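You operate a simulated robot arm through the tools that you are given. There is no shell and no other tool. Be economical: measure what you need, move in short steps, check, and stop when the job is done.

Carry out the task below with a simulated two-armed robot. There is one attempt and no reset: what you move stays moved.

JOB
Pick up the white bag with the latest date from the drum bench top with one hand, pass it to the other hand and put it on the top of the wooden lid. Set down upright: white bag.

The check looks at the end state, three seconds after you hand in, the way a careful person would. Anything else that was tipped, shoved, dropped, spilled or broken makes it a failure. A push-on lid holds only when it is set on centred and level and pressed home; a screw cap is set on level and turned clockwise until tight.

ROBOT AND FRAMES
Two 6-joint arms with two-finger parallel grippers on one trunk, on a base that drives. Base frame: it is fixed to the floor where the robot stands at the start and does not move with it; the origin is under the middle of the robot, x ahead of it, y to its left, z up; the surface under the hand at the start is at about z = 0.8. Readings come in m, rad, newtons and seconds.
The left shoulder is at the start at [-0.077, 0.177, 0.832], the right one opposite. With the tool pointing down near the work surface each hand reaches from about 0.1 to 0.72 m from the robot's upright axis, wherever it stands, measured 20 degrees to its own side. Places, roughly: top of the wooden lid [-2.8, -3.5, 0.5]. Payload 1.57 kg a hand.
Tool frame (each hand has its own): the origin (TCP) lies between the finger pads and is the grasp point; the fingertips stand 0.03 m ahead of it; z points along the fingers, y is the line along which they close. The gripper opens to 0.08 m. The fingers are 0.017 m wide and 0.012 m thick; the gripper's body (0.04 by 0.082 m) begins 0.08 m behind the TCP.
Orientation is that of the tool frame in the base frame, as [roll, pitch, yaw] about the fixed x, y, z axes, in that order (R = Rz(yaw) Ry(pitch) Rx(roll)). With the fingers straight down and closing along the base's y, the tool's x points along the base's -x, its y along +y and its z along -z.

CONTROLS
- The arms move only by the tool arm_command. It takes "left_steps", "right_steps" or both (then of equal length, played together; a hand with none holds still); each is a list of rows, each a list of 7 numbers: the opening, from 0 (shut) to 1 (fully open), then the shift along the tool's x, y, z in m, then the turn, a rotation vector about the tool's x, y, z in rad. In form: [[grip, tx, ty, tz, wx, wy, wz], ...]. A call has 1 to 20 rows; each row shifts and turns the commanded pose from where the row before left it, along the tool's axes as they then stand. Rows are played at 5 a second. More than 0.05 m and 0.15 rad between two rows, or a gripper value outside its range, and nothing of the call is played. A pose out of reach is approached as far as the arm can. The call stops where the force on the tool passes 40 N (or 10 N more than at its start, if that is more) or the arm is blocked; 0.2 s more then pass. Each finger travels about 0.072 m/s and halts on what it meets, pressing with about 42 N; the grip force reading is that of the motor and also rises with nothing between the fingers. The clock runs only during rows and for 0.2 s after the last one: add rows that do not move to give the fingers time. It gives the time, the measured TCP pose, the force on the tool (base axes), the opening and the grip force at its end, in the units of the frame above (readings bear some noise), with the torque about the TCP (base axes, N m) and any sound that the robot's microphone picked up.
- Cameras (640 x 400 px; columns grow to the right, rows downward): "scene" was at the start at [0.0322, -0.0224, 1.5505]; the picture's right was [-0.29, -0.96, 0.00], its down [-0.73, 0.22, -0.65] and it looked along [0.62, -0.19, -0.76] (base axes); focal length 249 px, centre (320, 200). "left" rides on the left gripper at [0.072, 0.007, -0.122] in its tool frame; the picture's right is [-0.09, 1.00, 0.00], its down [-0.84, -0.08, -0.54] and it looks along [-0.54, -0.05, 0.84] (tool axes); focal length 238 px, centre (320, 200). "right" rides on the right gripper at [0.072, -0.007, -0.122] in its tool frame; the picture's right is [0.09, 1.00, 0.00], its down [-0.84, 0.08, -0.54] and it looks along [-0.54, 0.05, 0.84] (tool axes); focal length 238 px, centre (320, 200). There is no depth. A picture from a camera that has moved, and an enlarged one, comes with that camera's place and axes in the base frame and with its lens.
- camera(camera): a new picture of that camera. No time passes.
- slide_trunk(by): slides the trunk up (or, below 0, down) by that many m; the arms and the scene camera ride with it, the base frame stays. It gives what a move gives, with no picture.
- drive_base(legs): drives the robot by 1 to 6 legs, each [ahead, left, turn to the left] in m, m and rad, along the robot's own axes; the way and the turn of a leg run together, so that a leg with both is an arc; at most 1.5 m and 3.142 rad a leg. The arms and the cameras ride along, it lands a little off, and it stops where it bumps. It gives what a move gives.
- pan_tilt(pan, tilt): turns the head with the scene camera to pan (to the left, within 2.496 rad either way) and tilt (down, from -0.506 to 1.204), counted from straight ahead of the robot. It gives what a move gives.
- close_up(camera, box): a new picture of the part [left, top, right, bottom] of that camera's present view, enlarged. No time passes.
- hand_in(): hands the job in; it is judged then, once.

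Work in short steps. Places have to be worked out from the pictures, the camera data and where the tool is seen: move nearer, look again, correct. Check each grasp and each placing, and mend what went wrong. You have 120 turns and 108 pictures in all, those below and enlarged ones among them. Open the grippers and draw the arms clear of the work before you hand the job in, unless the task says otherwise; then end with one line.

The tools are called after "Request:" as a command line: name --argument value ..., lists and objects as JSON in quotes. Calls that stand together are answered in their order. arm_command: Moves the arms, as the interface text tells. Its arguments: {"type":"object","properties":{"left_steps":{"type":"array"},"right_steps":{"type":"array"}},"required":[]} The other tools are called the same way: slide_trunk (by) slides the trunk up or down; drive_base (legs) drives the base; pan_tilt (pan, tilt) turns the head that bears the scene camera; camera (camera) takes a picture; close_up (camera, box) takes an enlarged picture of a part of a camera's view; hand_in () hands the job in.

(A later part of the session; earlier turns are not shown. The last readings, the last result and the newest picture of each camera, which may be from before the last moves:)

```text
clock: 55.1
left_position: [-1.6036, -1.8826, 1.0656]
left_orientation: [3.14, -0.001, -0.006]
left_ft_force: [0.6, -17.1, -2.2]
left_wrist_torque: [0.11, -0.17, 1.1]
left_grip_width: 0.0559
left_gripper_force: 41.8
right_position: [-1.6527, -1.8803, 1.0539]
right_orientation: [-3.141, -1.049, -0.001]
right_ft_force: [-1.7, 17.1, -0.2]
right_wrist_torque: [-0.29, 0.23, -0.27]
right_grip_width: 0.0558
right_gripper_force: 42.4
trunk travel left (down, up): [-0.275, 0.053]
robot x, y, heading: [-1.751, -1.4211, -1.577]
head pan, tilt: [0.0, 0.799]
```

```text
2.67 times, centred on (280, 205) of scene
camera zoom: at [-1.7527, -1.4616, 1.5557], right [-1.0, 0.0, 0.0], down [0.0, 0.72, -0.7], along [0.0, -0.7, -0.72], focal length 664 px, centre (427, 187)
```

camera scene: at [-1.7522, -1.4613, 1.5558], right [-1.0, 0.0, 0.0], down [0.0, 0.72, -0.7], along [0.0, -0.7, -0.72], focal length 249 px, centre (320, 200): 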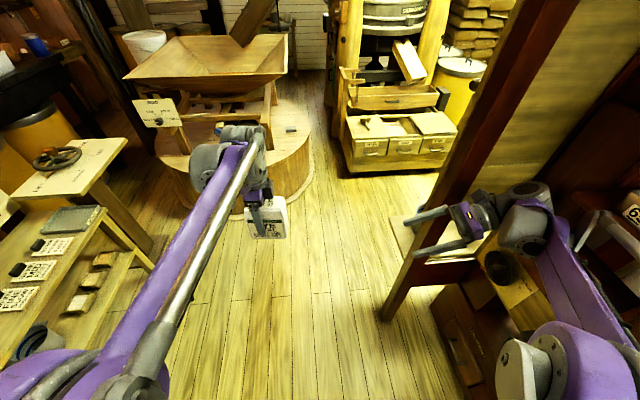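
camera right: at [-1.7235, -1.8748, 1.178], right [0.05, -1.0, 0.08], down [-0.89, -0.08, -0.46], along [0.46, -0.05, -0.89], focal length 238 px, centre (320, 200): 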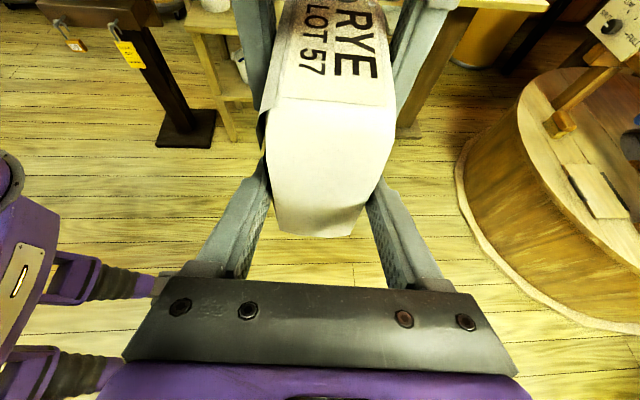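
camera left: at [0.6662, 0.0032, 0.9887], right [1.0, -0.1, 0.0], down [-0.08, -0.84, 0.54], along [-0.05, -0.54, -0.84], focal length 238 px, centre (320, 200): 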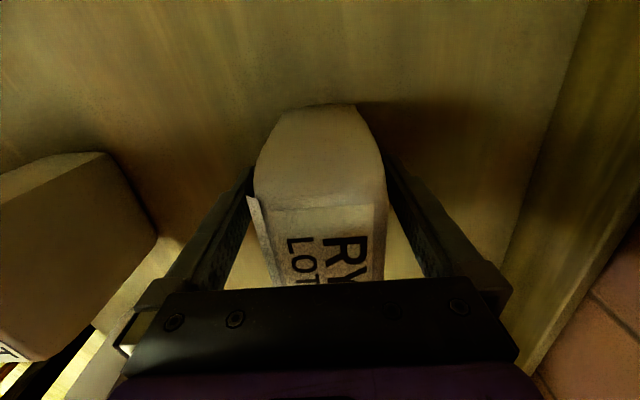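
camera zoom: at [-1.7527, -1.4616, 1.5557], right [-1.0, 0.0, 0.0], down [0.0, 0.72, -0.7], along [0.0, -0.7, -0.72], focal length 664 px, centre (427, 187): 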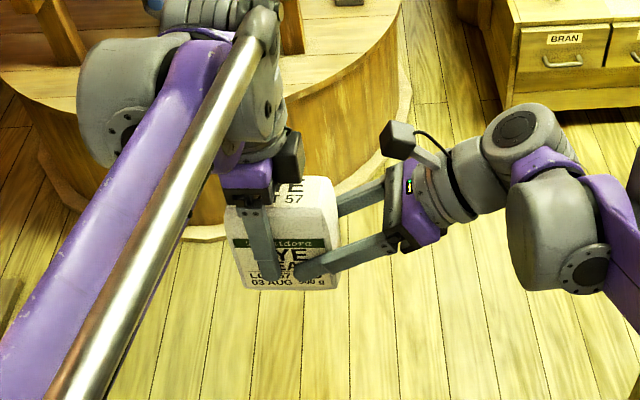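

Both hands hold the bag (each 0.056 m). I relax the side load by 2 mm, then open the left hand.

Request:
arm_command --right_steps '[[0.4, 0, -0.0015, 0, 0, 0, 0], [0.4, 0, 0, 0, 0, 0, 0], [0.4, 0, 0, 0, 0, 0, 0], [0.4, 0, 0, 0, 0, 0, 0], [0.4, 0, 0, 0, 0, 0, 0]]' --left_steps '[[0.4, 0, 0, 0, 0, 0, 0], [0.4, 0, 0, 0, 0, 0, 0], [0.8, 0, 0, 0, 0, 0, 0], [1, 0, 0, 0, 0, 0, 0], [1, 0, 0, 0, 0, 0, 0]]'

Request:
camera --camera "left"

Request:
camera --camera "right"

```text
clock: 56.3
left_position: [-1.6031, -1.8807, 1.0652]
left_orientation: [-3.142, 0.0, -0.004]
left_ft_force: [-0.5, 1.2, -0.7]
left_wrist_torque: [-0.01, 0.05, 0.0]
left_grip_width: 0.0801
left_gripper_force: 0.1
right_position: [-1.6539, -1.8809, 1.0542]
right_orientation: [3.141, -1.049, -0.003]
right_ft_force: [-0.2, 0.5, -0.4]
right_wrist_torque: [-0.01, 0.11, 0.02]
right_grip_width: 0.0558
right_gripper_force: 42.2
trunk travel left (down, up): [-0.275, 0.053]
robot x, y, heading: [-1.7497, -1.4216, -1.569]
head pan, tilt: [0.0, 0.799]
```

```text
72 pictures are left
camera left: at [-1.5307, -1.8885, 1.1885], right [-0.1, -1.0, 0.0], down [-0.84, 0.08, 0.54], along [-0.54, 0.05, -0.84], focal length 238 px, centre (320, 200)
```

left: 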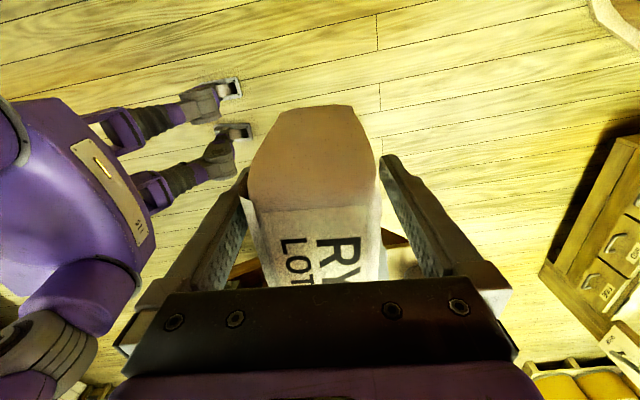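

```text
71 pictures are left
camera right: at [-1.7241, -1.8738, 1.1776], right [0.04, -1.0, 0.08], down [-0.89, -0.07, -0.46], along [0.46, -0.05, -0.89], focal length 238 px, centre (320, 200)
```

right: 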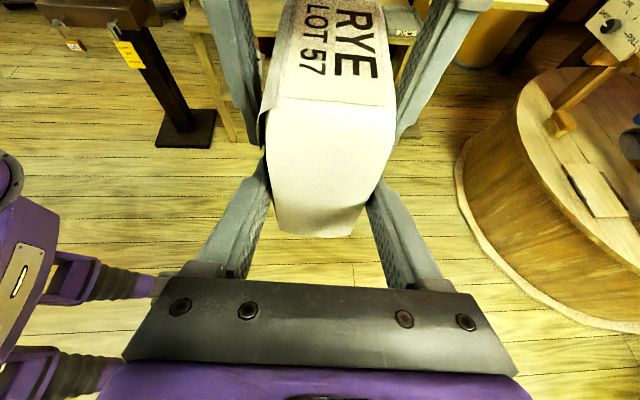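

The left hand is fully open and clear on both sides. I raise it straight up off the bag.

Request:
arm_command --left_steps '[[1, 0, 0, -0.02, 0, 0, 0], [1, 0, 0, -0.03, 0, 0, 0], [1, 0, 0, -0.04, 0, 0, 0], [1, 0, 0, 0, 0, 0, 0]]'

Request:
camera --camera "scene"

```text
clock: 57.3
left_position: [-1.6043, -1.8824, 1.1546]
left_orientation: [-3.142, -0.001, -0.006]
left_ft_force: [0.0, 0.7, 0.4]
left_wrist_torque: [0.0, -0.02, 0.01]
left_grip_width: 0.0801
left_gripper_force: 0.0
right_position: [-1.6536, -1.8799, 1.0543]
right_orientation: [3.141, -1.047, -0.002]
right_ft_force: [0.4, -0.6, 0.8]
right_wrist_torque: [0.0, 0.17, 0.0]
right_grip_width: 0.0556
right_gripper_force: 42.1
trunk travel left (down, up): [-0.275, 0.053]
robot x, y, heading: [-1.7536, -1.4214, -1.573]
head pan, tilt: [0.0, 0.799]
```

```text
70 pictures are left
camera scene: at [-1.7526, -1.4616, 1.5557], right [-1.0, 0.0, 0.0], down [0.0, 0.72, -0.7], along [0.0, -0.7, -0.72], focal length 249 px, centre (320, 200)
```

scene: 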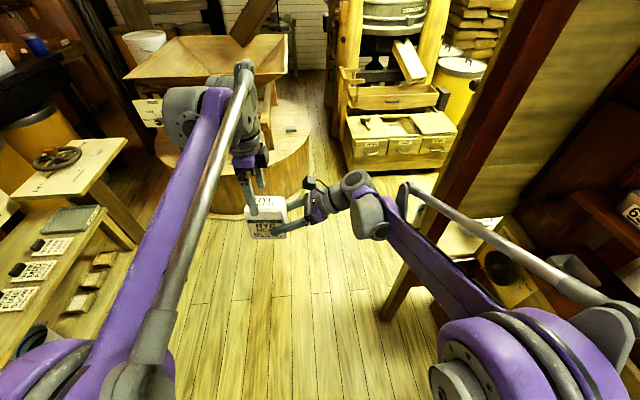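

The right hand alone holds the bag upright. I tuck both arms closer in for the drive: left hand up, back and to the left; right hand with the bag 0.08 nearer.

Request:
arm_command --left_steps '[[1, 0.03, 0, -0.03, 0, 0, 0], [1, 0.02, -0.04, 0, 0, 0, 0], [1, 0.02, -0.04, 0, 0, 0, 0], [1, 0, -0.04, 0, 0, 0, 0], [1, 0, -0.04, 0, 0, 0, 0], [1, 0, 0, 0, 0, 0, 0]]' --right_steps '[[0.4, 0, 0, 0, 0, 0, 0], [0.4, 0, -0.02, 0, 0, 0, 0], [0.4, 0, -0.02, 0, 0, 0, 0], [0.4, 0, -0.02, 0, 0, 0, 0], [0.4, 0, -0.02, 0, 0, 0, 0], [0.4, 0, 0, 0, 0, 0, 0]]'

Request:
pan_tilt --pan -0.5 --tilt 0.75

Request:
camera --camera "scene"

```text
clock: 58.7
left_position: [-1.533, -1.724, 1.1853]
left_orientation: [-3.139, 0.0, -0.006]
left_ft_force: [0.1, -0.4, -0.3]
left_wrist_torque: [0.03, 0.01, -0.02]
left_grip_width: 0.0799
left_gripper_force: 0.1
right_position: [-1.6529, -1.8009, 1.0519]
right_orientation: [-3.14, -1.05, -0.005]
right_ft_force: [-0.7, -0.2, 0.5]
right_wrist_torque: [0.0, 0.16, 0.04]
right_grip_width: 0.0558
right_gripper_force: 42.2
trunk travel left (down, up): [-0.275, 0.053]
robot x, y, heading: [-1.7531, -1.4233, -1.573]
head pan, tilt: [0.0, 0.799]
```

```text
clock: 59.6
left_position: [-1.5338, -1.7211, 1.1854]
left_orientation: [3.141, 0.001, -0.005]
left_ft_force: [0.5, 0.1, -0.3]
left_wrist_torque: [0.02, 0.01, 0.0]
left_grip_width: 0.08
left_gripper_force: 0.1
right_position: [-1.6536, -1.7992, 1.0527]
right_orientation: [3.14, -1.049, -0.003]
right_ft_force: [-0.5, 0.0, -0.7]
right_wrist_torque: [-0.02, 0.19, 0.03]
right_grip_width: 0.0557
right_gripper_force: 42.4
trunk travel left (down, up): [-0.275, 0.053]
robot x, y, heading: [-1.7547, -1.4196, -1.577]
head pan, tilt: [-0.499, 0.75]
```

```text
69 pictures are left
camera scene: at [-1.7923, -1.4536, 1.5597], right [-0.88, 0.48, 0.0], down [0.33, 0.6, -0.73], along [-0.35, -0.64, -0.68], focal length 249 px, centre (320, 200)
```

scene: 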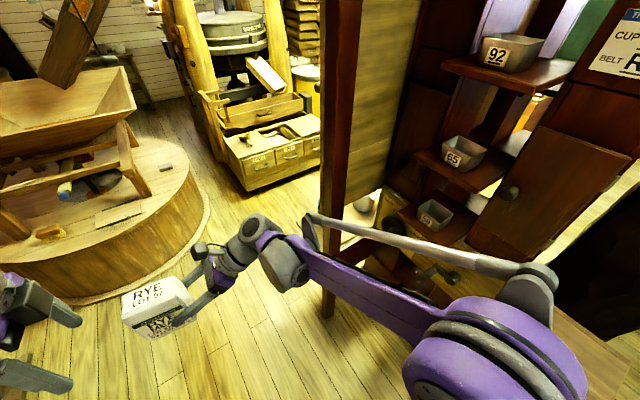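

The post stands at about (-2.14, -2.0). I pass it with a left shift, then stop near (-1.65, -2.6) and look toward the chest.

Request:
drive_base --legs '[[0.1, 0.18, 0], [1.0, 0, 0], [0.1, -0.1, 0]]'

Request:
pan_tilt --pan -0.8 --tilt 0.75

Request:
camera --camera "scene"

```text
clock: 67.8
left_position: [-1.4218, -2.9217, 1.1867]
left_orientation: [3.141, -0.001, 0.031]
left_ft_force: [-0.5, 0.0, 0.3]
left_wrist_torque: [0.02, -0.03, -0.01]
left_grip_width: 0.0802
left_gripper_force: 0.0
right_position: [-1.5385, -3.0023, 1.0514]
right_orientation: [-3.141, -1.048, 0.03]
right_ft_force: [0.0, -1.2, -0.4]
right_wrist_torque: [0.01, 0.21, 0.0]
right_grip_width: 0.0557
right_gripper_force: 42.6
trunk travel left (down, up): [-0.275, 0.053]
robot x, y, heading: [-1.6513, -2.6264, -1.54]
head pan, tilt: [-0.499, 0.75]
```

```text
clock: 68.6
left_position: [-1.4222, -2.9221, 1.185]
left_orientation: [3.141, 0.001, 0.031]
left_ft_force: [-0.6, -0.4, 0.6]
left_wrist_torque: [-0.02, -0.02, 0.0]
left_grip_width: 0.08
left_gripper_force: 0.1
right_position: [-1.5393, -3.0031, 1.0512]
right_orientation: [-3.141, -1.048, 0.033]
right_ft_force: [-0.1, 0.3, 0.7]
right_wrist_torque: [-0.03, 0.17, 0.02]
right_grip_width: 0.056
right_gripper_force: 41.9
trunk travel left (down, up): [-0.275, 0.053]
robot x, y, heading: [-1.6466, -2.6311, -1.54]
head pan, tilt: [-0.799, 0.75]
```

```text
68 pictures are left
camera scene: at [-1.7098, -2.6482, 1.5598], right [-0.72, 0.69, 0.0], down [0.47, 0.49, -0.73], along [-0.51, -0.53, -0.68], focal length 249 px, centre (320, 200)
```

scene: 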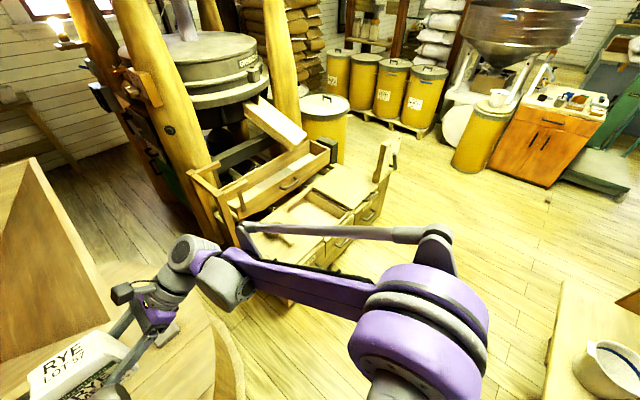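

A clear view now. I enlarge the chest to see the lid and its surroundings.

Request:
close_up --camera "scene" --box '[200, 110, 420, 270]'

```text
2.50 times, centred on (310, 190) of scene
camera zoom: at [-1.7098, -2.6482, 1.5598], right [-0.72, 0.69, 0.0], down [0.47, 0.49, -0.73], along [-0.51, -0.53, -0.68], focal length 622 px, centre (345, 225)
```

zoom: 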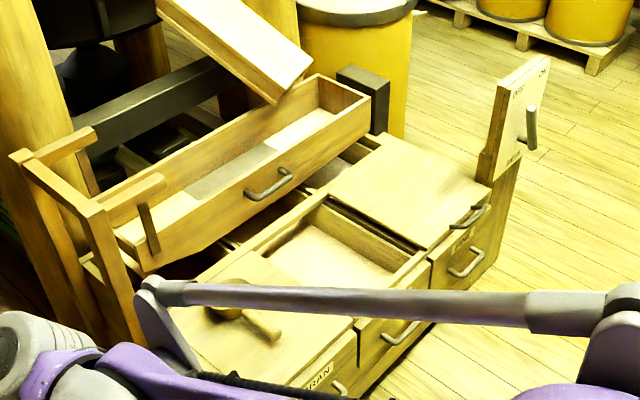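

The lid spans about x -2.60…-2.91, y -3.30…-3.65 at z ≈ 0.46, with a small upright board at its right front corner and a tray behind. Best is to face the chest and set the bag with the right hand pointing forward. I drive 0.95 to the right along the chest.

Request:
drive_base --legs '[[0.05, -0.5, -0.03], [0.03, -0.45, 0]]'

Request:
pan_tilt --pan 0 --tilt 0.8

Request:
camera --camera "scene"

```text
clock: 70.5
left_position: [-1.5089, -2.9333, 1.1845]
left_orientation: [-3.141, 0.006, 0.036]
left_ft_force: [-0.1, -0.4, -0.1]
left_wrist_torque: [-0.02, 0.01, 0.04]
left_grip_width: 0.0801
left_gripper_force: 0.1
right_position: [-1.6292, -3.0131, 1.0508]
right_orientation: [3.141, -1.041, 0.034]
right_ft_force: [0.3, -0.1, -0.2]
right_wrist_torque: [-0.01, 0.17, 0.03]
right_grip_width: 0.0555
right_gripper_force: 42.0
trunk travel left (down, up): [-0.275, 0.053]
robot x, y, heading: [-1.7455, -2.6428, -1.538]
head pan, tilt: [-0.799, 0.75]
stopped in leg 1: the robot was blocked; the commanded pose is now the measured one
```

```text
clock: 71.6
left_position: [-1.5103, -2.9336, 1.1855]
left_orientation: [3.141, 0.006, 0.032]
left_ft_force: [0.5, -0.1, -0.5]
left_wrist_torque: [-0.01, 0.0, -0.01]
left_grip_width: 0.0801
left_gripper_force: 0.0
right_position: [-1.6292, -3.0148, 1.0511]
right_orientation: [3.139, -1.04, 0.032]
right_ft_force: [0.1, 0.0, -0.4]
right_wrist_torque: [0.01, 0.21, -0.03]
right_grip_width: 0.0558
right_gripper_force: 42.0
trunk travel left (down, up): [-0.275, 0.053]
robot x, y, heading: [-1.7435, -2.6419, -1.543]
head pan, tilt: [0.0, 0.799]
```

```text
66 pictures are left
camera scene: at [-1.7361, -2.6803, 1.5557], right [-1.0, -0.03, 0.01], down [-0.03, 0.72, -0.7], along [0.02, -0.7, -0.72], focal length 249 px, centre (320, 200)
```

scene: 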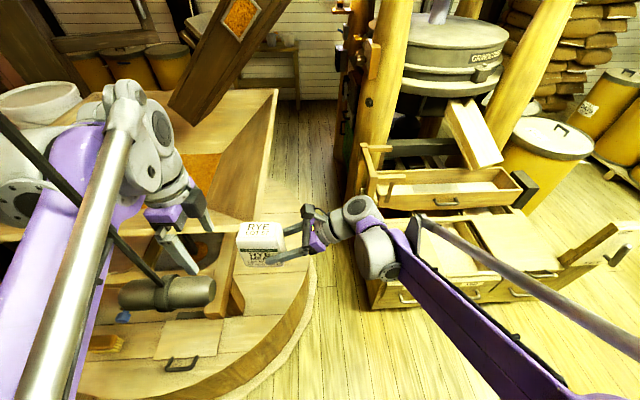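

The base bumped something on its right. I look down to that side.

Request:
pan_tilt --pan -1.5 --tilt 1.1

Request:
camera --camera "scene"

Request:
pan_tilt --pan -2.2 --tilt 0.9

Request:
camera --camera "scene"

```text
clock: 73.2
left_position: [-1.5113, -2.9336, 1.1851]
left_orientation: [3.141, 0.007, 0.032]
left_ft_force: [-0.3, -0.3, 0.6]
left_wrist_torque: [-0.01, 0.0, -0.01]
left_grip_width: 0.0802
left_gripper_force: 0.0
right_position: [-1.6292, -3.0153, 1.0515]
right_orientation: [3.141, -1.039, 0.031]
right_ft_force: [-0.3, 1.3, 0.1]
right_wrist_torque: [0.01, 0.14, 0.03]
right_grip_width: 0.0556
right_gripper_force: 41.6
trunk travel left (down, up): [-0.275, 0.053]
robot x, y, heading: [-1.7479, -2.642, -1.543]
head pan, tilt: [-1.499, 1.1]
```

```text
65 pictures are left
camera scene: at [-1.8014, -2.606, 1.5344], right [-0.1, 0.99, 0.0], down [0.88, 0.09, -0.46], along [-0.46, -0.05, -0.89], focal length 249 px, centre (320, 200)
```

scene: 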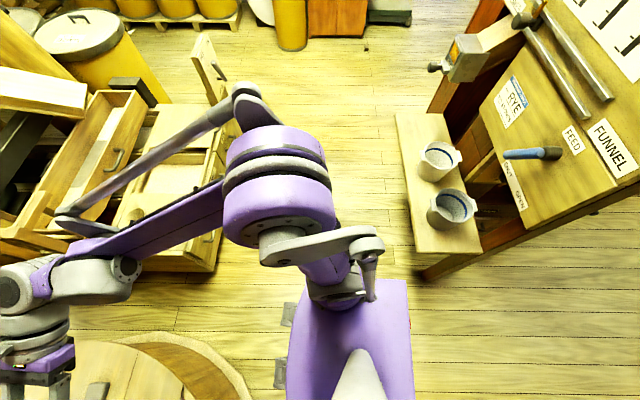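

```text
clock: 74.3
left_position: [-1.5092, -2.9333, 1.185]
left_orientation: [3.141, 0.008, 0.032]
left_ft_force: [-0.4, 0.5, -1.1]
left_wrist_torque: [0.01, -0.04, 0.02]
left_grip_width: 0.08
left_gripper_force: 0.1
right_position: [-1.6284, -3.0143, 1.0512]
right_orientation: [3.14, -1.041, 0.032]
right_ft_force: [-0.3, 0.4, 0.6]
right_wrist_torque: [-0.01, 0.22, -0.03]
right_grip_width: 0.0557
right_gripper_force: 42.2
trunk travel left (down, up): [-0.275, 0.053]
robot x, y, heading: [-1.7489, -2.6438, -1.541]
head pan, tilt: [-2.201, 0.901]
```

```text
64 pictures are left
camera scene: at [-1.8009, -2.557, 1.5482], right [0.56, 0.83, 0.0], down [0.64, -0.44, -0.63], along [-0.52, 0.35, -0.78], focal length 249 px, centre (320, 200)
```

scene: 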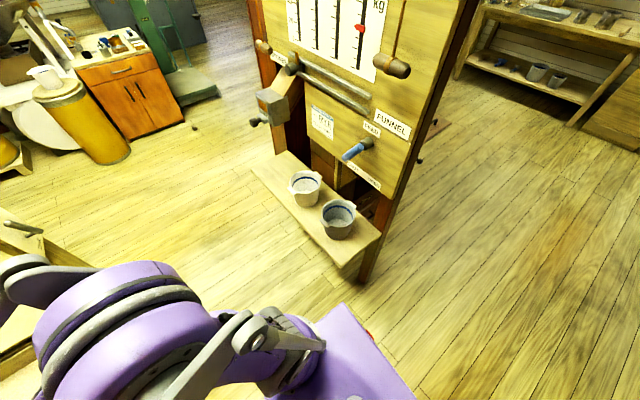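

The right side looks clear, so I check the left side and front for contact.

Request:
pan_tilt --pan 0.9 --tilt 0.9

Request:
camera --camera "scene"

Request:
pan_tilt --pan 0.0 --tilt 1.2

Request:
camera --camera "scene"

```text
clock: 76.9
left_position: [-1.5089, -2.9339, 1.1841]
left_orientation: [3.14, 0.006, 0.031]
left_ft_force: [-0.2, 1.1, 0.2]
left_wrist_torque: [0.02, 0.01, 0.04]
left_grip_width: 0.0799
left_gripper_force: 0.1
right_position: [-1.629, -3.015, 1.0525]
right_orientation: [3.14, -1.041, 0.032]
right_ft_force: [0.0, 0.0, -0.7]
right_wrist_torque: [-0.02, 0.19, 0.0]
right_grip_width: 0.0555
right_gripper_force: 41.8
trunk travel left (down, up): [-0.275, 0.053]
robot x, y, heading: [-1.7463, -2.6399, -1.541]
head pan, tilt: [0.901, 0.901]
```

```text
63 pictures are left
camera scene: at [-1.678, -2.6446, 1.5474], right [-0.6, -0.8, 0.01], down [-0.63, 0.47, -0.62], along [0.49, -0.37, -0.79], focal length 249 px, centre (320, 200)
```

scene: 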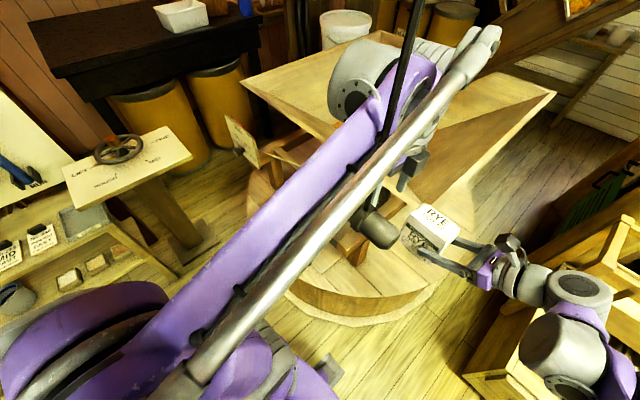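

```text
clock: 78.1
left_position: [-1.5104, -2.9324, 1.1858]
left_orientation: [-3.14, 0.006, 0.032]
left_ft_force: [0.0, -0.1, 1.1]
left_wrist_torque: [0.04, -0.01, 0.0]
left_grip_width: 0.0801
left_gripper_force: 0.2
right_position: [-1.6285, -3.0142, 1.0524]
right_orientation: [3.14, -1.041, 0.031]
right_ft_force: [-1.0, -0.4, -0.3]
right_wrist_torque: [-0.01, 0.18, 0.02]
right_grip_width: 0.0556
right_gripper_force: 41.5
trunk travel left (down, up): [-0.275, 0.053]
robot x, y, heading: [-1.7478, -2.6407, -1.54]
head pan, tilt: [0.0, 1.201]
```

```text
62 pictures are left
camera scene: at [-1.7369, -2.6553, 1.528], right [-1.0, -0.03, 0.01], down [-0.03, 0.93, -0.36], along [0.0, -0.36, -0.93], focal length 249 px, centre (320, 200)
```

scene: 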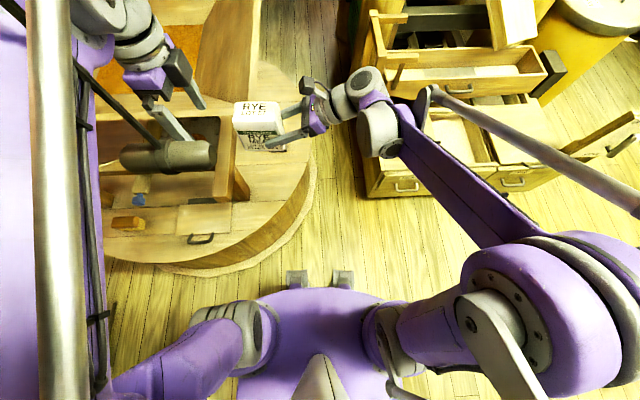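

A hanging rod with a cylindrical weight, at about (-1.58, -2.78) with its end near z ≈ 1.3, sits just right of the left forearm, and the arm pressed on it when I moved right. I ease 0.06 to the left to free it and look again.

Request:
drive_base --legs '[[0, 0.06, 0]]'

Request:
pan_tilt --pan 0.5 --tilt 0.4

Request:
camera --camera "scene"

Request:
pan_tilt --pan 0.5 --tilt -0.4

Request:
camera --camera "scene"

```text
clock: 79.3
left_position: [-1.4583, -2.9326, 1.187]
left_orientation: [3.14, -0.001, 0.031]
left_ft_force: [0.8, 0.7, -0.4]
left_wrist_torque: [-0.01, 0.03, 0.02]
left_grip_width: 0.0799
left_gripper_force: 0.0
right_position: [-1.5764, -3.013, 1.0516]
right_orientation: [-3.141, -1.047, 0.032]
right_ft_force: [0.0, 0.3, 0.1]
right_wrist_torque: [-0.02, 0.21, 0.02]
right_grip_width: 0.0558
right_gripper_force: 42.3
trunk travel left (down, up): [-0.275, 0.053]
robot x, y, heading: [-1.687, -2.6402, -1.542]
head pan, tilt: [0.0, 1.201]
```

```text
clock: 80.5
left_position: [-1.458, -2.9321, 1.186]
left_orientation: [3.14, -0.001, 0.032]
left_ft_force: [0.3, -0.3, -0.6]
left_wrist_torque: [-0.01, 0.01, 0.03]
left_grip_width: 0.0799
left_gripper_force: 0.0
right_position: [-1.5767, -3.0132, 1.0524]
right_orientation: [3.141, -1.047, 0.032]
right_ft_force: [-0.1, -0.1, 1.1]
right_wrist_torque: [-0.01, 0.21, 0.01]
right_grip_width: 0.0557
right_gripper_force: 41.9
trunk travel left (down, up): [-0.275, 0.053]
robot x, y, heading: [-1.6854, -2.644, -1.54]
head pan, tilt: [0.499, 0.4]
```

```text
61 pictures are left
camera scene: at [-1.6426, -2.6794, 1.5908], right [-0.86, -0.5, 0.0], down [-0.2, 0.34, -0.92], along [0.46, -0.79, -0.39], focal length 249 px, centre (320, 200)
```

scene: 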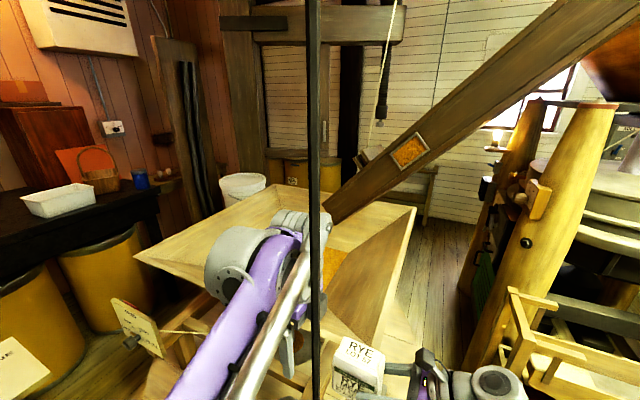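

```text
clock: 81.6
left_position: [-1.4578, -2.9329, 1.1858]
left_orientation: [-3.141, 0.0, 0.032]
left_ft_force: [-1.0, 0.2, -0.2]
left_wrist_torque: [0.0, 0.03, -0.03]
left_grip_width: 0.0801
left_gripper_force: 0.0
right_position: [-1.5756, -3.0137, 1.0517]
right_orientation: [3.142, -1.046, 0.032]
right_ft_force: [0.5, -0.8, -0.2]
right_wrist_torque: [-0.02, 0.2, 0.01]
right_grip_width: 0.0558
right_gripper_force: 42.1
trunk travel left (down, up): [-0.275, 0.053]
robot x, y, heading: [-1.6864, -2.6387, -1.546]
head pan, tilt: [0.499, -0.4]
```

```text
60 pictures are left
camera scene: at [-1.6524, -2.6627, 1.6608], right [-0.86, -0.51, 0.0], down [0.2, -0.34, -0.92], along [0.47, -0.8, 0.39], focal length 249 px, centre (320, 200)
```

scene: 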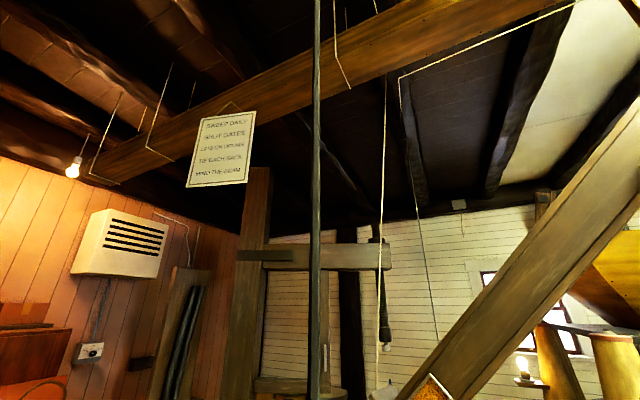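

Freed, and the tilt is gone; it is a long pendant rod. The hopper rim is close on the left, so I reverse out the way I came, keeping the rod between the arms.

Request:
drive_base --legs '[[-0.2, 0.03, 0], [-0.4, 0.03, 0]]'

Request:
pan_tilt --pan 0 --tilt 0.3

Request:
camera --camera "scene"

```text
clock: 85.3
left_position: [-1.4176, -2.3327, 1.1862]
left_orientation: [-3.141, 0.0, 0.023]
left_ft_force: [-0.6, -0.7, 1.0]
left_wrist_torque: [0.03, 0.01, 0.02]
left_grip_width: 0.0797
left_gripper_force: 0.0
right_position: [-1.5354, -2.4124, 1.0524]
right_orientation: [-3.141, -1.049, 0.023]
right_ft_force: [0.3, -0.4, 0.0]
right_wrist_torque: [-0.02, 0.2, 0.02]
right_grip_width: 0.0557
right_gripper_force: 41.8
trunk travel left (down, up): [-0.275, 0.053]
robot x, y, heading: [-1.6423, -2.0358, -1.548]
head pan, tilt: [0.499, -0.4]
```

```text
clock: 86.4
left_position: [-1.4166, -2.333, 1.1869]
left_orientation: [3.142, 0.001, 0.023]
left_ft_force: [0.3, -0.2, 0.4]
left_wrist_torque: [0.02, 0.01, 0.0]
left_grip_width: 0.0803
left_gripper_force: 0.1
right_position: [-1.5351, -2.4131, 1.0515]
right_orientation: [-3.141, -1.046, 0.023]
right_ft_force: [0.1, -0.1, -0.2]
right_wrist_torque: [0.0, 0.22, 0.01]
right_grip_width: 0.0558
right_gripper_force: 42.1
trunk travel left (down, up): [-0.275, 0.053]
robot x, y, heading: [-1.6437, -2.0408, -1.545]
head pan, tilt: [0.0, 0.3]
```

```text
59 pictures are left
camera scene: at [-1.643, -2.0905, 1.6002], right [-1.0, -0.02, 0.0], down [-0.01, 0.29, -0.96], along [0.02, -0.96, -0.3], focal length 249 px, centre (320, 200)
```

scene: 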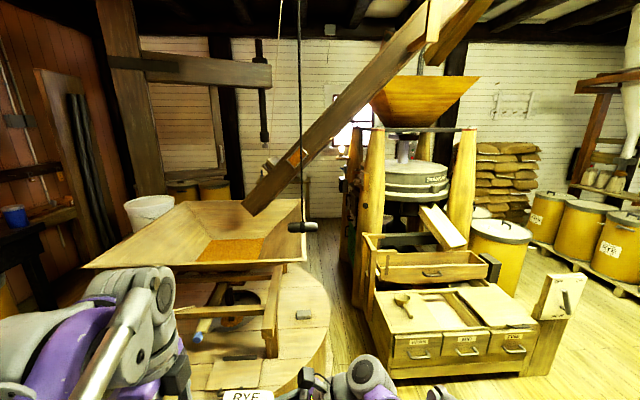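

Now the pendant is plainly seen: its weight ends at z ≈ 1.28, x ≈ -1.58, y ≈ -2.78. I lower the trunk by 0.27 so the arms pass below it, as needed for the low lid anyway.

Request:
slide_trunk --by -0.27

Request:
pan_tilt --pan 0.3 --tilt 0.3

Request:
camera --camera "scene"

```text
clock: 89.1
left_position: [-1.4171, -2.3332, 0.9163]
left_orientation: [3.141, -0.001, 0.025]
left_ft_force: [0.6, 0.6, -0.6]
left_wrist_torque: [0.0, -0.03, 0.03]
left_grip_width: 0.0799
left_gripper_force: 0.0
right_position: [-1.5351, -2.4124, 0.7823]
right_orientation: [-3.141, -1.048, 0.022]
right_ft_force: [-0.6, 0.0, 0.1]
right_wrist_torque: [0.01, 0.17, 0.0]
right_grip_width: 0.0558
right_gripper_force: 42.3
trunk travel left (down, up): [-0.005, 0.323]
robot x, y, heading: [-1.6428, -2.0408, -1.551]
head pan, tilt: [0.0, 0.3]
```

```text
clock: 89.9
left_position: [-1.4166, -2.3325, 0.917]
left_orientation: [-3.141, 0.0, 0.023]
left_ft_force: [-0.8, 0.1, -0.3]
left_wrist_torque: [0.0, 0.0, 0.02]
left_grip_width: 0.0799
left_gripper_force: 0.0
right_position: [-1.5352, -2.4125, 0.7822]
right_orientation: [3.141, -1.048, 0.024]
right_ft_force: [-0.1, -0.6, 0.0]
right_wrist_torque: [0.01, 0.16, -0.03]
right_grip_width: 0.0557
right_gripper_force: 41.8
trunk travel left (down, up): [-0.005, 0.323]
robot x, y, heading: [-1.6405, -2.0362, -1.544]
head pan, tilt: [0.3, 0.3]
```

```text
58 pictures are left
camera scene: at [-1.6145, -2.1361, 1.3254], right [-0.95, -0.32, 0.0], down [-0.09, 0.28, -0.96], along [0.3, -0.91, -0.3], focal length 249 px, centre (320, 200)
```

scene: 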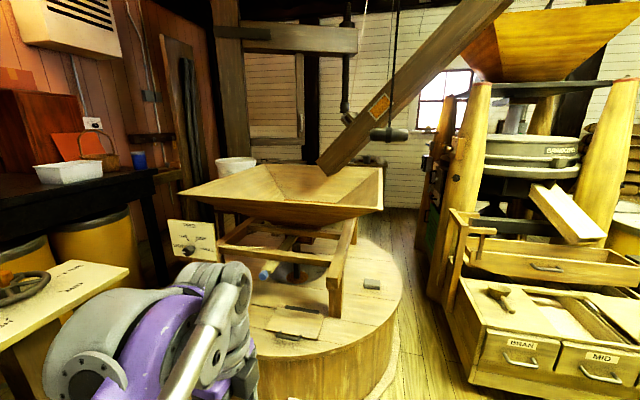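

All arm parts are now below the weight. I drive around it to the right: to about (-1.85, -2.6), then along the chest.

Request:
drive_base --legs '[[0.3, -0.1, 0], [0.3, -0.1, 0]]'

```text
clock: 93.8
left_position: [-1.6012, -2.9357, 0.9164]
left_orientation: [-3.141, 0.0, 0.029]
left_ft_force: [0.4, -0.8, -0.2]
left_wrist_torque: [-0.02, 0.0, 0.01]
left_grip_width: 0.0801
left_gripper_force: 0.0
right_position: [-1.7192, -3.0166, 0.7808]
right_orientation: [-3.141, -1.049, 0.027]
right_ft_force: [0.6, 0.2, -0.5]
right_wrist_torque: [-0.02, 0.17, -0.03]
right_grip_width: 0.056
right_gripper_force: 42.3
trunk travel left (down, up): [-0.005, 0.323]
robot x, y, heading: [-1.8256, -2.6434, -1.537]
head pan, tilt: [0.3, 0.3]
```

Past the rod. I continue right along the chest, 0.8 m, turning slightly to square up.

Request:
drive_base --legs '[[0.02, -0.4, -0.03], [0.02, -0.4, 0]]'

Request:
pan_tilt --pan 0 --tilt 0.75

Request:
camera --camera "scene"

```text
clock: 101.4
left_position: [-2.3958, -2.9895, 0.9168]
left_orientation: [3.14, 0.001, 0.007]
left_ft_force: [-0.4, 0.0, 0.3]
left_wrist_torque: [0.02, 0.02, 0.03]
left_grip_width: 0.0798
left_gripper_force: 0.0
right_position: [-2.5142, -3.0662, 0.7816]
right_orientation: [3.141, -1.047, 0.006]
right_ft_force: [-0.5, 0.9, -0.3]
right_wrist_torque: [0.01, 0.18, 0.06]
right_grip_width: 0.0556
right_gripper_force: 41.6
trunk travel left (down, up): [-0.005, 0.323]
robot x, y, heading: [-2.6189, -2.6896, -1.564]
head pan, tilt: [0.3, 0.3]
```

```text
clock: 102.3
left_position: [-2.3945, -2.9879, 0.9162]
left_orientation: [-3.141, 0.0, 0.008]
left_ft_force: [-0.5, 0.5, 0.0]
left_wrist_torque: [-0.02, 0.01, 0.03]
left_grip_width: 0.0798
left_gripper_force: 0.0
right_position: [-2.5161, -3.0671, 0.7828]
right_orientation: [3.14, -1.046, 0.005]
right_ft_force: [-0.8, 0.0, -0.1]
right_wrist_torque: [-0.01, 0.17, -0.01]
right_grip_width: 0.0558
right_gripper_force: 41.7
trunk travel left (down, up): [-0.005, 0.323]
robot x, y, heading: [-2.6147, -2.6874, -1.565]
head pan, tilt: [0.0, 0.75]
```

```text
57 pictures are left
camera scene: at [-2.6169, -2.7823, 1.2851], right [-1.0, -0.01, 0.0], down [0.0, 0.68, -0.73], along [0.0, -0.73, -0.68], focal length 249 px, centre (320, 200)
```

scene: 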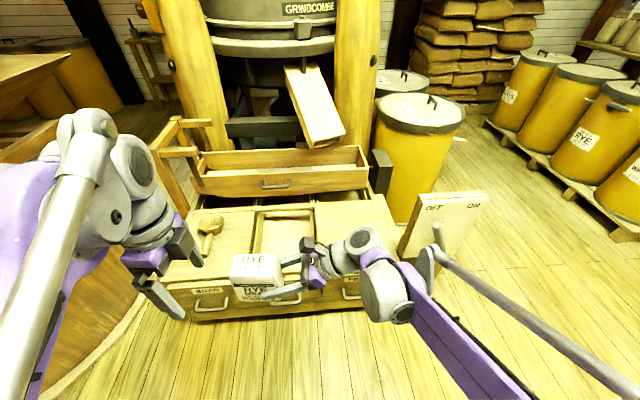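

I'm in front of the lid; the ON/OFF board stands clear at x < -2.93. I move the bag forward 0.18 and then rotate the right hand 90° about the vertical so it points ahead.

Request:
arm_command --right_steps '[[0.4, 0, 0.045, 0, 0, 0, 0], [0.4, 0, 0.045, 0, 0, 0, 0], [0.4, 0, 0.045, 0, 0, 0, 0], [0.4, 0, 0.045, 0, 0, 0, 0], [0.4, 0, 0, 0, -0.1238, 0, 0.0715], [0.4, 0, 0, 0, -0.1238, 0, 0.0715], [0.4, 0, 0, 0, -0.1238, 0, 0.0715], [0.4, 0, 0, 0, -0.1238, 0, 0.0715], [0.4, 0, 0, 0, 0, 0, 0]]'

Request:
camera --camera "scene"

```text
clock: 104.3
left_position: [-2.3958, -2.9882, 0.9174]
left_orientation: [3.141, 0.0, 0.007]
left_ft_force: [0.2, 0.1, 0.1]
left_wrist_torque: [0.0, -0.01, -0.02]
left_grip_width: 0.0799
left_gripper_force: 0.0
right_position: [-2.5136, -3.2481, 0.7815]
right_orientation: [-3.139, -1.049, -0.57]
right_ft_force: [0.1, 0.0, 0.2]
right_wrist_torque: [0.12, 0.17, -0.01]
right_grip_width: 0.0557
right_gripper_force: 42.0
trunk travel left (down, up): [-0.005, 0.323]
robot x, y, heading: [-2.6144, -2.6911, -1.564]
head pan, tilt: [0.0, 0.75]
```

```text
56 pictures are left
camera scene: at [-2.6169, -2.7825, 1.285], right [-1.0, 0.0, 0.0], down [0.0, 0.68, -0.73], along [0.0, -0.73, -0.68], focal length 249 px, centre (320, 200)
```

scene: 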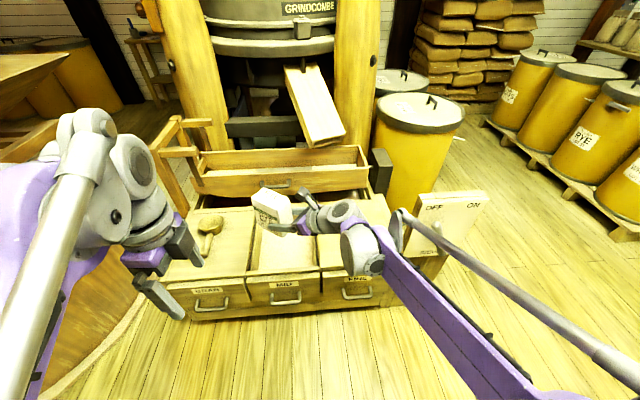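

Turning well. I complete the rotation (another 1.0 rad).

Request:
arm_command --right_steps '[[0.4, 0, 0, 0, -0.1238, 0, 0.0715], [0.4, 0, 0, 0, -0.1238, 0, 0.0715], [0.4, 0, 0, 0, -0.1238, 0, 0.0715], [0.4, 0, 0, 0, -0.1238, 0, 0.0715], [0.4, 0, 0, 0, -0.1238, 0, 0.0715], [0.4, 0, 0, 0, -0.1238, 0, 0.0715], [0.4, 0, 0, 0, -0.1238, 0, 0.0715], [0.4, 0, 0, 0, 0, 0, 0]]'

Request:
camera --camera "scene"

```text
clock: 106.1
left_position: [-2.3957, -2.9885, 0.916]
left_orientation: [3.141, -0.001, 0.006]
left_ft_force: [0.1, -0.6, -0.5]
left_wrist_torque: [0.0, 0.0, 0.03]
left_grip_width: 0.0798
left_gripper_force: 0.1
right_position: [-2.5197, -3.2486, 0.7805]
right_orientation: [-3.132, -1.048, -1.089]
right_ft_force: [0.1, -0.4, 0.5]
right_wrist_torque: [0.14, 0.08, -0.02]
right_grip_width: 0.0557
right_gripper_force: 42.3
right hand out of reach, approached as far as the arm can: row 4, 5, 6, 7
trunk travel left (down, up): [-0.005, 0.323]
robot x, y, heading: [-2.6137, -2.6906, -1.563]
head pan, tilt: [0.0, 0.75]
```

```text
55 pictures are left
camera scene: at [-2.6169, -2.7824, 1.285], right [-1.0, 0.0, 0.0], down [0.0, 0.68, -0.73], along [0.0, -0.73, -0.68], focal length 249 px, centre (320, 200)
```

scene: 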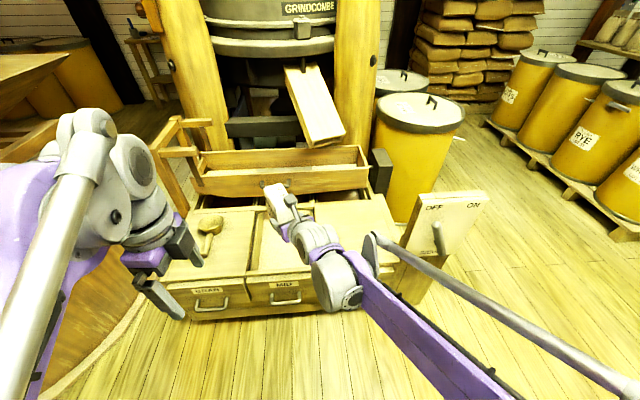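

The wrist reached its limit at yaw ≈ -1.09 (pointing ahead and slightly left), with the bag hidden behind the hand but still gripped. I step it to the right to see whether that frees the wrist.

Request:
arm_command --right_steps '[[0.4, 0, 0.04, 0, 0, 0, 0], [0.4, 0, 0.04, 0, 0, 0, 0], [0.4, 0, 0, 0, 0, 0, 0]]'

Request:
camera --camera "right"

```text
clock: 106.9
left_position: [-2.3938, -2.9881, 0.9176]
left_orientation: [-3.141, 0.0, 0.008]
left_ft_force: [0.3, 0.8, -0.1]
left_wrist_torque: [0.0, 0.01, -0.01]
left_grip_width: 0.0801
left_gripper_force: 0.0
right_position: [-2.5896, -3.2863, 0.7804]
right_orientation: [-3.133, -1.049, -1.087]
right_ft_force: [0.6, 0.0, -0.7]
right_wrist_torque: [0.16, 0.1, -0.02]
right_grip_width: 0.0558
right_gripper_force: 41.8
trunk travel left (down, up): [-0.005, 0.323]
robot x, y, heading: [-2.6154, -2.6894, -1.569]
head pan, tilt: [0.0, 0.75]
```

```text
54 pictures are left
camera right: at [-2.617, -3.2225, 0.9034], right [-0.86, -0.51, 0.08], down [-0.48, 0.75, -0.46], along [0.18, -0.43, -0.89], focal length 238 px, centre (320, 200)
```

right: 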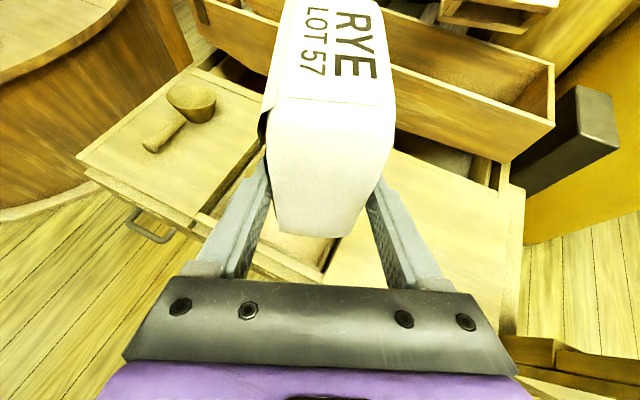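

The bag is held firmly. From this view the lid spans x -2.61…-2.91, y -3.30…-3.66. I bring the bag centre over (-2.75, -3.45) at the current height.

Request:
arm_command --right_steps '[[0.4, 0.0046, 0.0435, 0.008, 0, 0, 0], [0.4, 0.0046, 0.0435, 0.008, 0, 0, 0], [0.4, 0.0046, 0.0435, 0.008, 0, 0, 0], [0.4, 0.0046, 0.0435, 0.008, 0, 0, 0], [0.4, 0.0046, 0.0435, 0.008, 0, 0, 0], [0.4, 0, 0, 0, 0, 0, 0]]'

Request:
camera --camera "right"

Request:
camera --camera "scene"

```text
clock: 108.3
left_position: [-2.3951, -2.9884, 0.9158]
left_orientation: [3.14, 0.0, 0.008]
left_ft_force: [-0.2, 0.9, 1.1]
left_wrist_torque: [-0.01, -0.01, 0.01]
left_grip_width: 0.0799
left_gripper_force: 0.1
right_position: [-2.7598, -3.431, 0.7783]
right_orientation: [-3.132, -1.048, -1.089]
right_ft_force: [-0.4, 0.6, -0.2]
right_wrist_torque: [0.17, 0.08, -0.02]
right_grip_width: 0.0557
right_gripper_force: 42.0
trunk travel left (down, up): [-0.005, 0.323]
robot x, y, heading: [-2.6166, -2.692, -1.565]
head pan, tilt: [0.0, 0.75]
```

```text
53 pictures are left
camera right: at [-2.7887, -3.3658, 0.902], right [-0.86, -0.51, 0.08], down [-0.48, 0.75, -0.46], along [0.18, -0.43, -0.89], focal length 238 px, centre (320, 200)
```

right: 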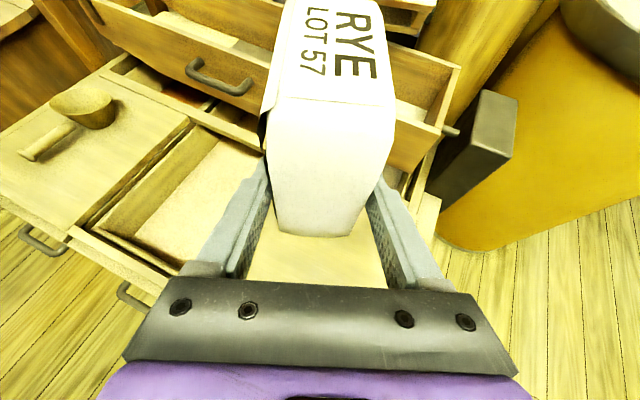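

```text
52 pictures are left
camera scene: at [-2.6169, -2.7823, 1.2851], right [-1.0, 0.0, 0.0], down [0.0, 0.68, -0.73], along [0.0, -0.73, -0.68], focal length 249 px, centre (320, 200)
```

scene: 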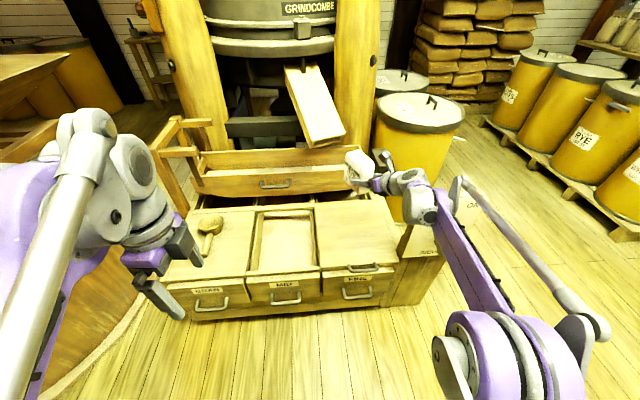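

The arm and hand stay well in front of the ON/OFF board. I shift 0.03 left for margin and descend 0.16 in steps.

Request:
arm_command --right_steps '[[0.4, 0.0069, -0.0266, 0.012, 0, 0, 0], [0.4, -0.0346, 0, 0.02, 0, 0, 0], [0.4, -0.0346, 0, 0.02, 0, 0, 0], [0.4, -0.0346, 0, 0.02, 0, 0, 0], [0.4, -0.0346, 0, 0.02, 0, 0, 0], [0.4, 0, 0, 0, 0, 0, 0]]'

Request:
camera --camera "right"

Request:
camera --camera "scene"

```text
clock: 109.7
left_position: [-2.3951, -2.9884, 0.9168]
left_orientation: [-3.14, 0.0, 0.007]
left_ft_force: [0.4, -0.7, -0.4]
left_wrist_torque: [-0.02, -0.01, 0.02]
left_grip_width: 0.0802
left_gripper_force: 0.0
right_position: [-2.7299, -3.4299, 0.6198]
right_orientation: [-3.133, -1.049, -1.09]
right_ft_force: [0.1, 0.0, -0.1]
right_wrist_torque: [0.17, 0.1, 0.01]
right_grip_width: 0.0557
right_gripper_force: 41.9
trunk travel left (down, up): [-0.005, 0.323]
robot x, y, heading: [-2.6138, -2.6884, -1.566]
head pan, tilt: [0.0, 0.75]
```

```text
51 pictures are left
camera right: at [-2.7585, -3.3659, 0.7429], right [-0.86, -0.51, 0.08], down [-0.48, 0.75, -0.46], along [0.18, -0.43, -0.89], focal length 238 px, centre (320, 200)
```

right: 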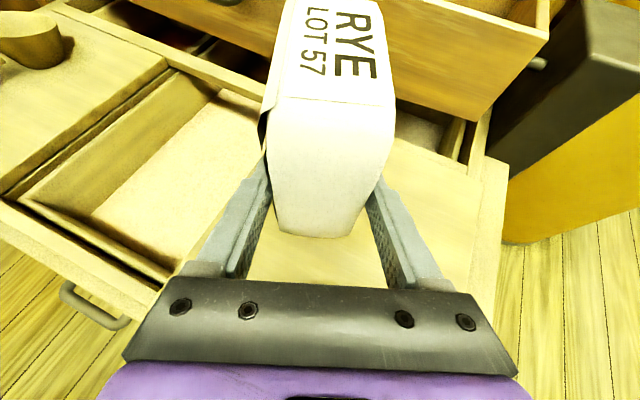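

```text
50 pictures are left
camera scene: at [-2.617, -2.7824, 1.2851], right [-1.0, 0.0, 0.0], down [0.0, 0.68, -0.73], along [0.0, -0.73, -0.68], focal length 249 px, centre (320, 200)
```

scene: 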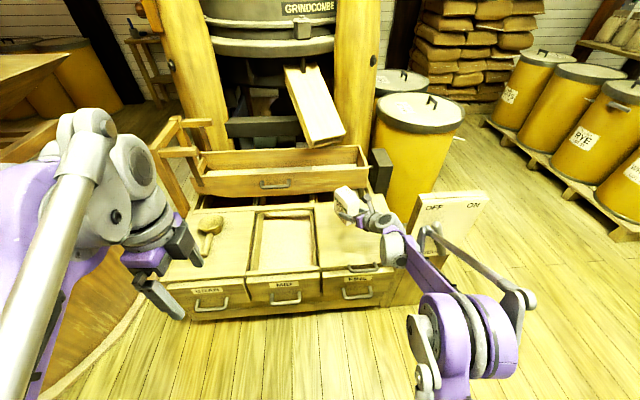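

Still clear. I zoom on the wrist next to the board before the last descent.

Request:
close_up --camera "scene" --box '[310, 160, 510, 310]'

```text
2.67 times, centred on (410, 235) of scene
camera zoom: at [-2.617, -2.7824, 1.2851], right [-1.0, 0.0, 0.0], down [0.0, 0.68, -0.73], along [0.0, -0.73, -0.68], focal length 664 px, centre (80, 107)
```

zoom: 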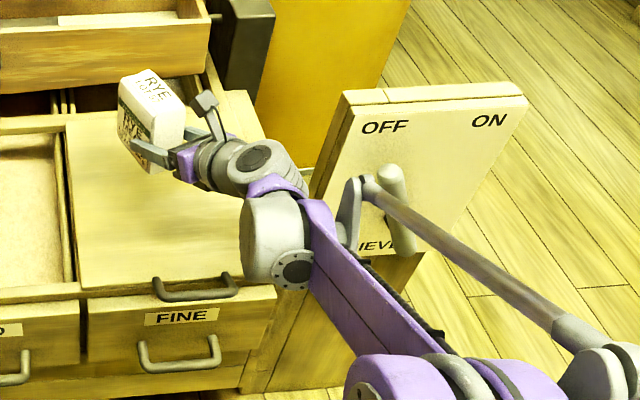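

The wrist and bar stay about 0.1 m in front of the lever. I descend 0.07, then look at the gap.

Request:
arm_command --right_steps '[[0.4, -0.0303, 0, 0.0175, 0, 0, 0], [0.4, -0.0303, 0, 0.0175, 0, 0, 0], [0.4, 0, 0, 0, 0, 0, 0]]'

Request:
close_up --camera "scene" --box '[310, 160, 510, 310]'

Request:
camera --camera "left"

```text
clock: 110.5
left_position: [-2.3958, -2.9886, 0.9156]
left_orientation: [3.141, 0.001, 0.007]
left_ft_force: [0.0, 0.8, 0.3]
left_wrist_torque: [-0.01, 0.01, -0.03]
left_grip_width: 0.0799
left_gripper_force: 0.0
right_position: [-2.7303, -3.43, 0.5492]
right_orientation: [-3.132, -1.05, -1.089]
right_ft_force: [0.1, -1.0, -0.2]
right_wrist_torque: [0.14, 0.11, -0.02]
right_grip_width: 0.0559
right_gripper_force: 42.1
trunk travel left (down, up): [-0.005, 0.323]
robot x, y, heading: [-2.6176, -2.6918, -1.569]
head pan, tilt: [0.0, 0.75]
```

```text
2.67 times, centred on (410, 235) of scene
camera zoom: at [-2.6171, -2.7825, 1.2851], right [-1.0, 0.0, 0.0], down [0.0, 0.68, -0.73], along [0.0, -0.73, -0.68], focal length 664 px, centre (80, 107)
```

zoom: 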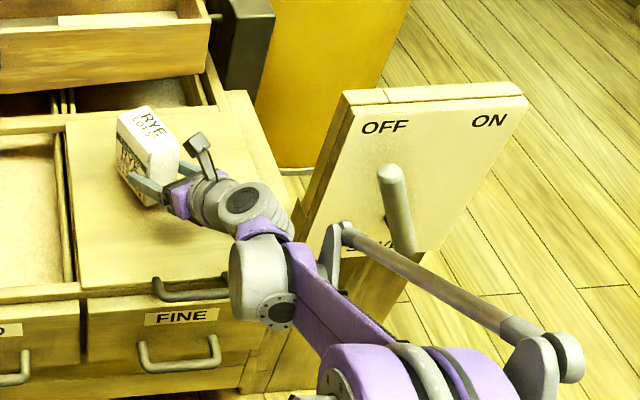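

```text
47 pictures are left
camera left: at [-2.3218, -2.9956, 1.0393], right [-0.09, -1.0, 0.0], down [-0.84, 0.07, 0.54], along [-0.54, 0.05, -0.84], focal length 238 px, centre (320, 200)
```

left: 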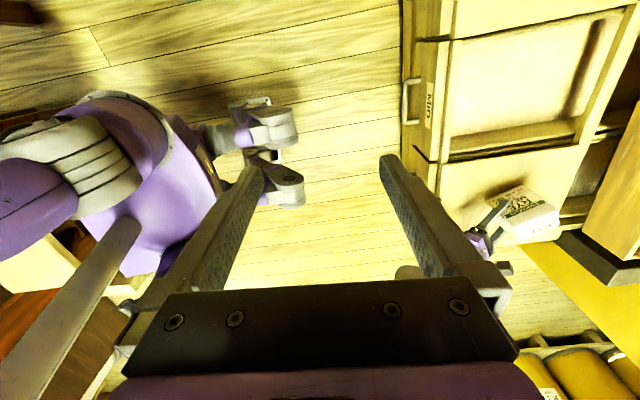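

The bag looks just above the lid. I lower it 1 cm at a time and watch the force.

Request:
arm_command --right_steps '[[0.4, -0.0087, 0, 0.005, 0, 0, 0], [0.4, -0.0087, 0, 0.005, 0, 0, 0], [0.4, 0, 0, 0, 0, 0, 0]]'

Request:
close_up --camera "scene" --box '[320, 180, 420, 260]'

```text
clock: 111.3
left_position: [-2.3952, -2.9878, 0.9175]
left_orientation: [3.14, -0.001, 0.007]
left_ft_force: [-0.3, 0.4, 0.5]
left_wrist_torque: [0.05, 0.01, -0.02]
left_grip_width: 0.08
left_gripper_force: 0.0
right_position: [-2.7287, -3.4299, 0.5298]
right_orientation: [-3.134, -1.049, -1.088]
right_ft_force: [-0.2, 0.0, -0.5]
right_wrist_torque: [0.16, 0.08, -0.01]
right_grip_width: 0.0558
right_gripper_force: 41.7
trunk travel left (down, up): [-0.005, 0.323]
robot x, y, heading: [-2.6168, -2.6907, -1.567]
head pan, tilt: [0.0, 0.75]
```

```text
5.00 times, centred on (370, 220) of scene
camera zoom: at [-2.6171, -2.7825, 1.285], right [-1.0, 0.0, 0.0], down [0.0, 0.68, -0.73], along [0.0, -0.73, -0.68], focal length 1245 px, centre (70, 100)
```

zoom: 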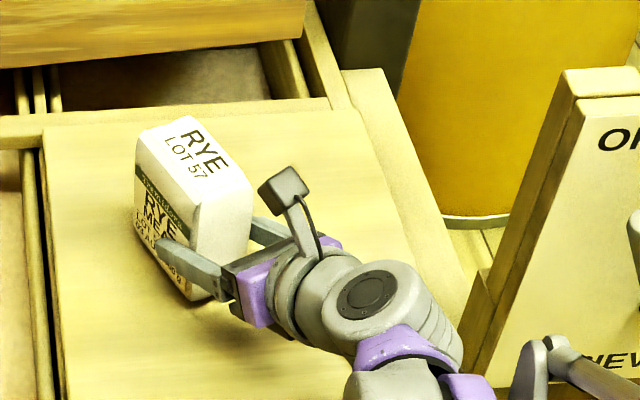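

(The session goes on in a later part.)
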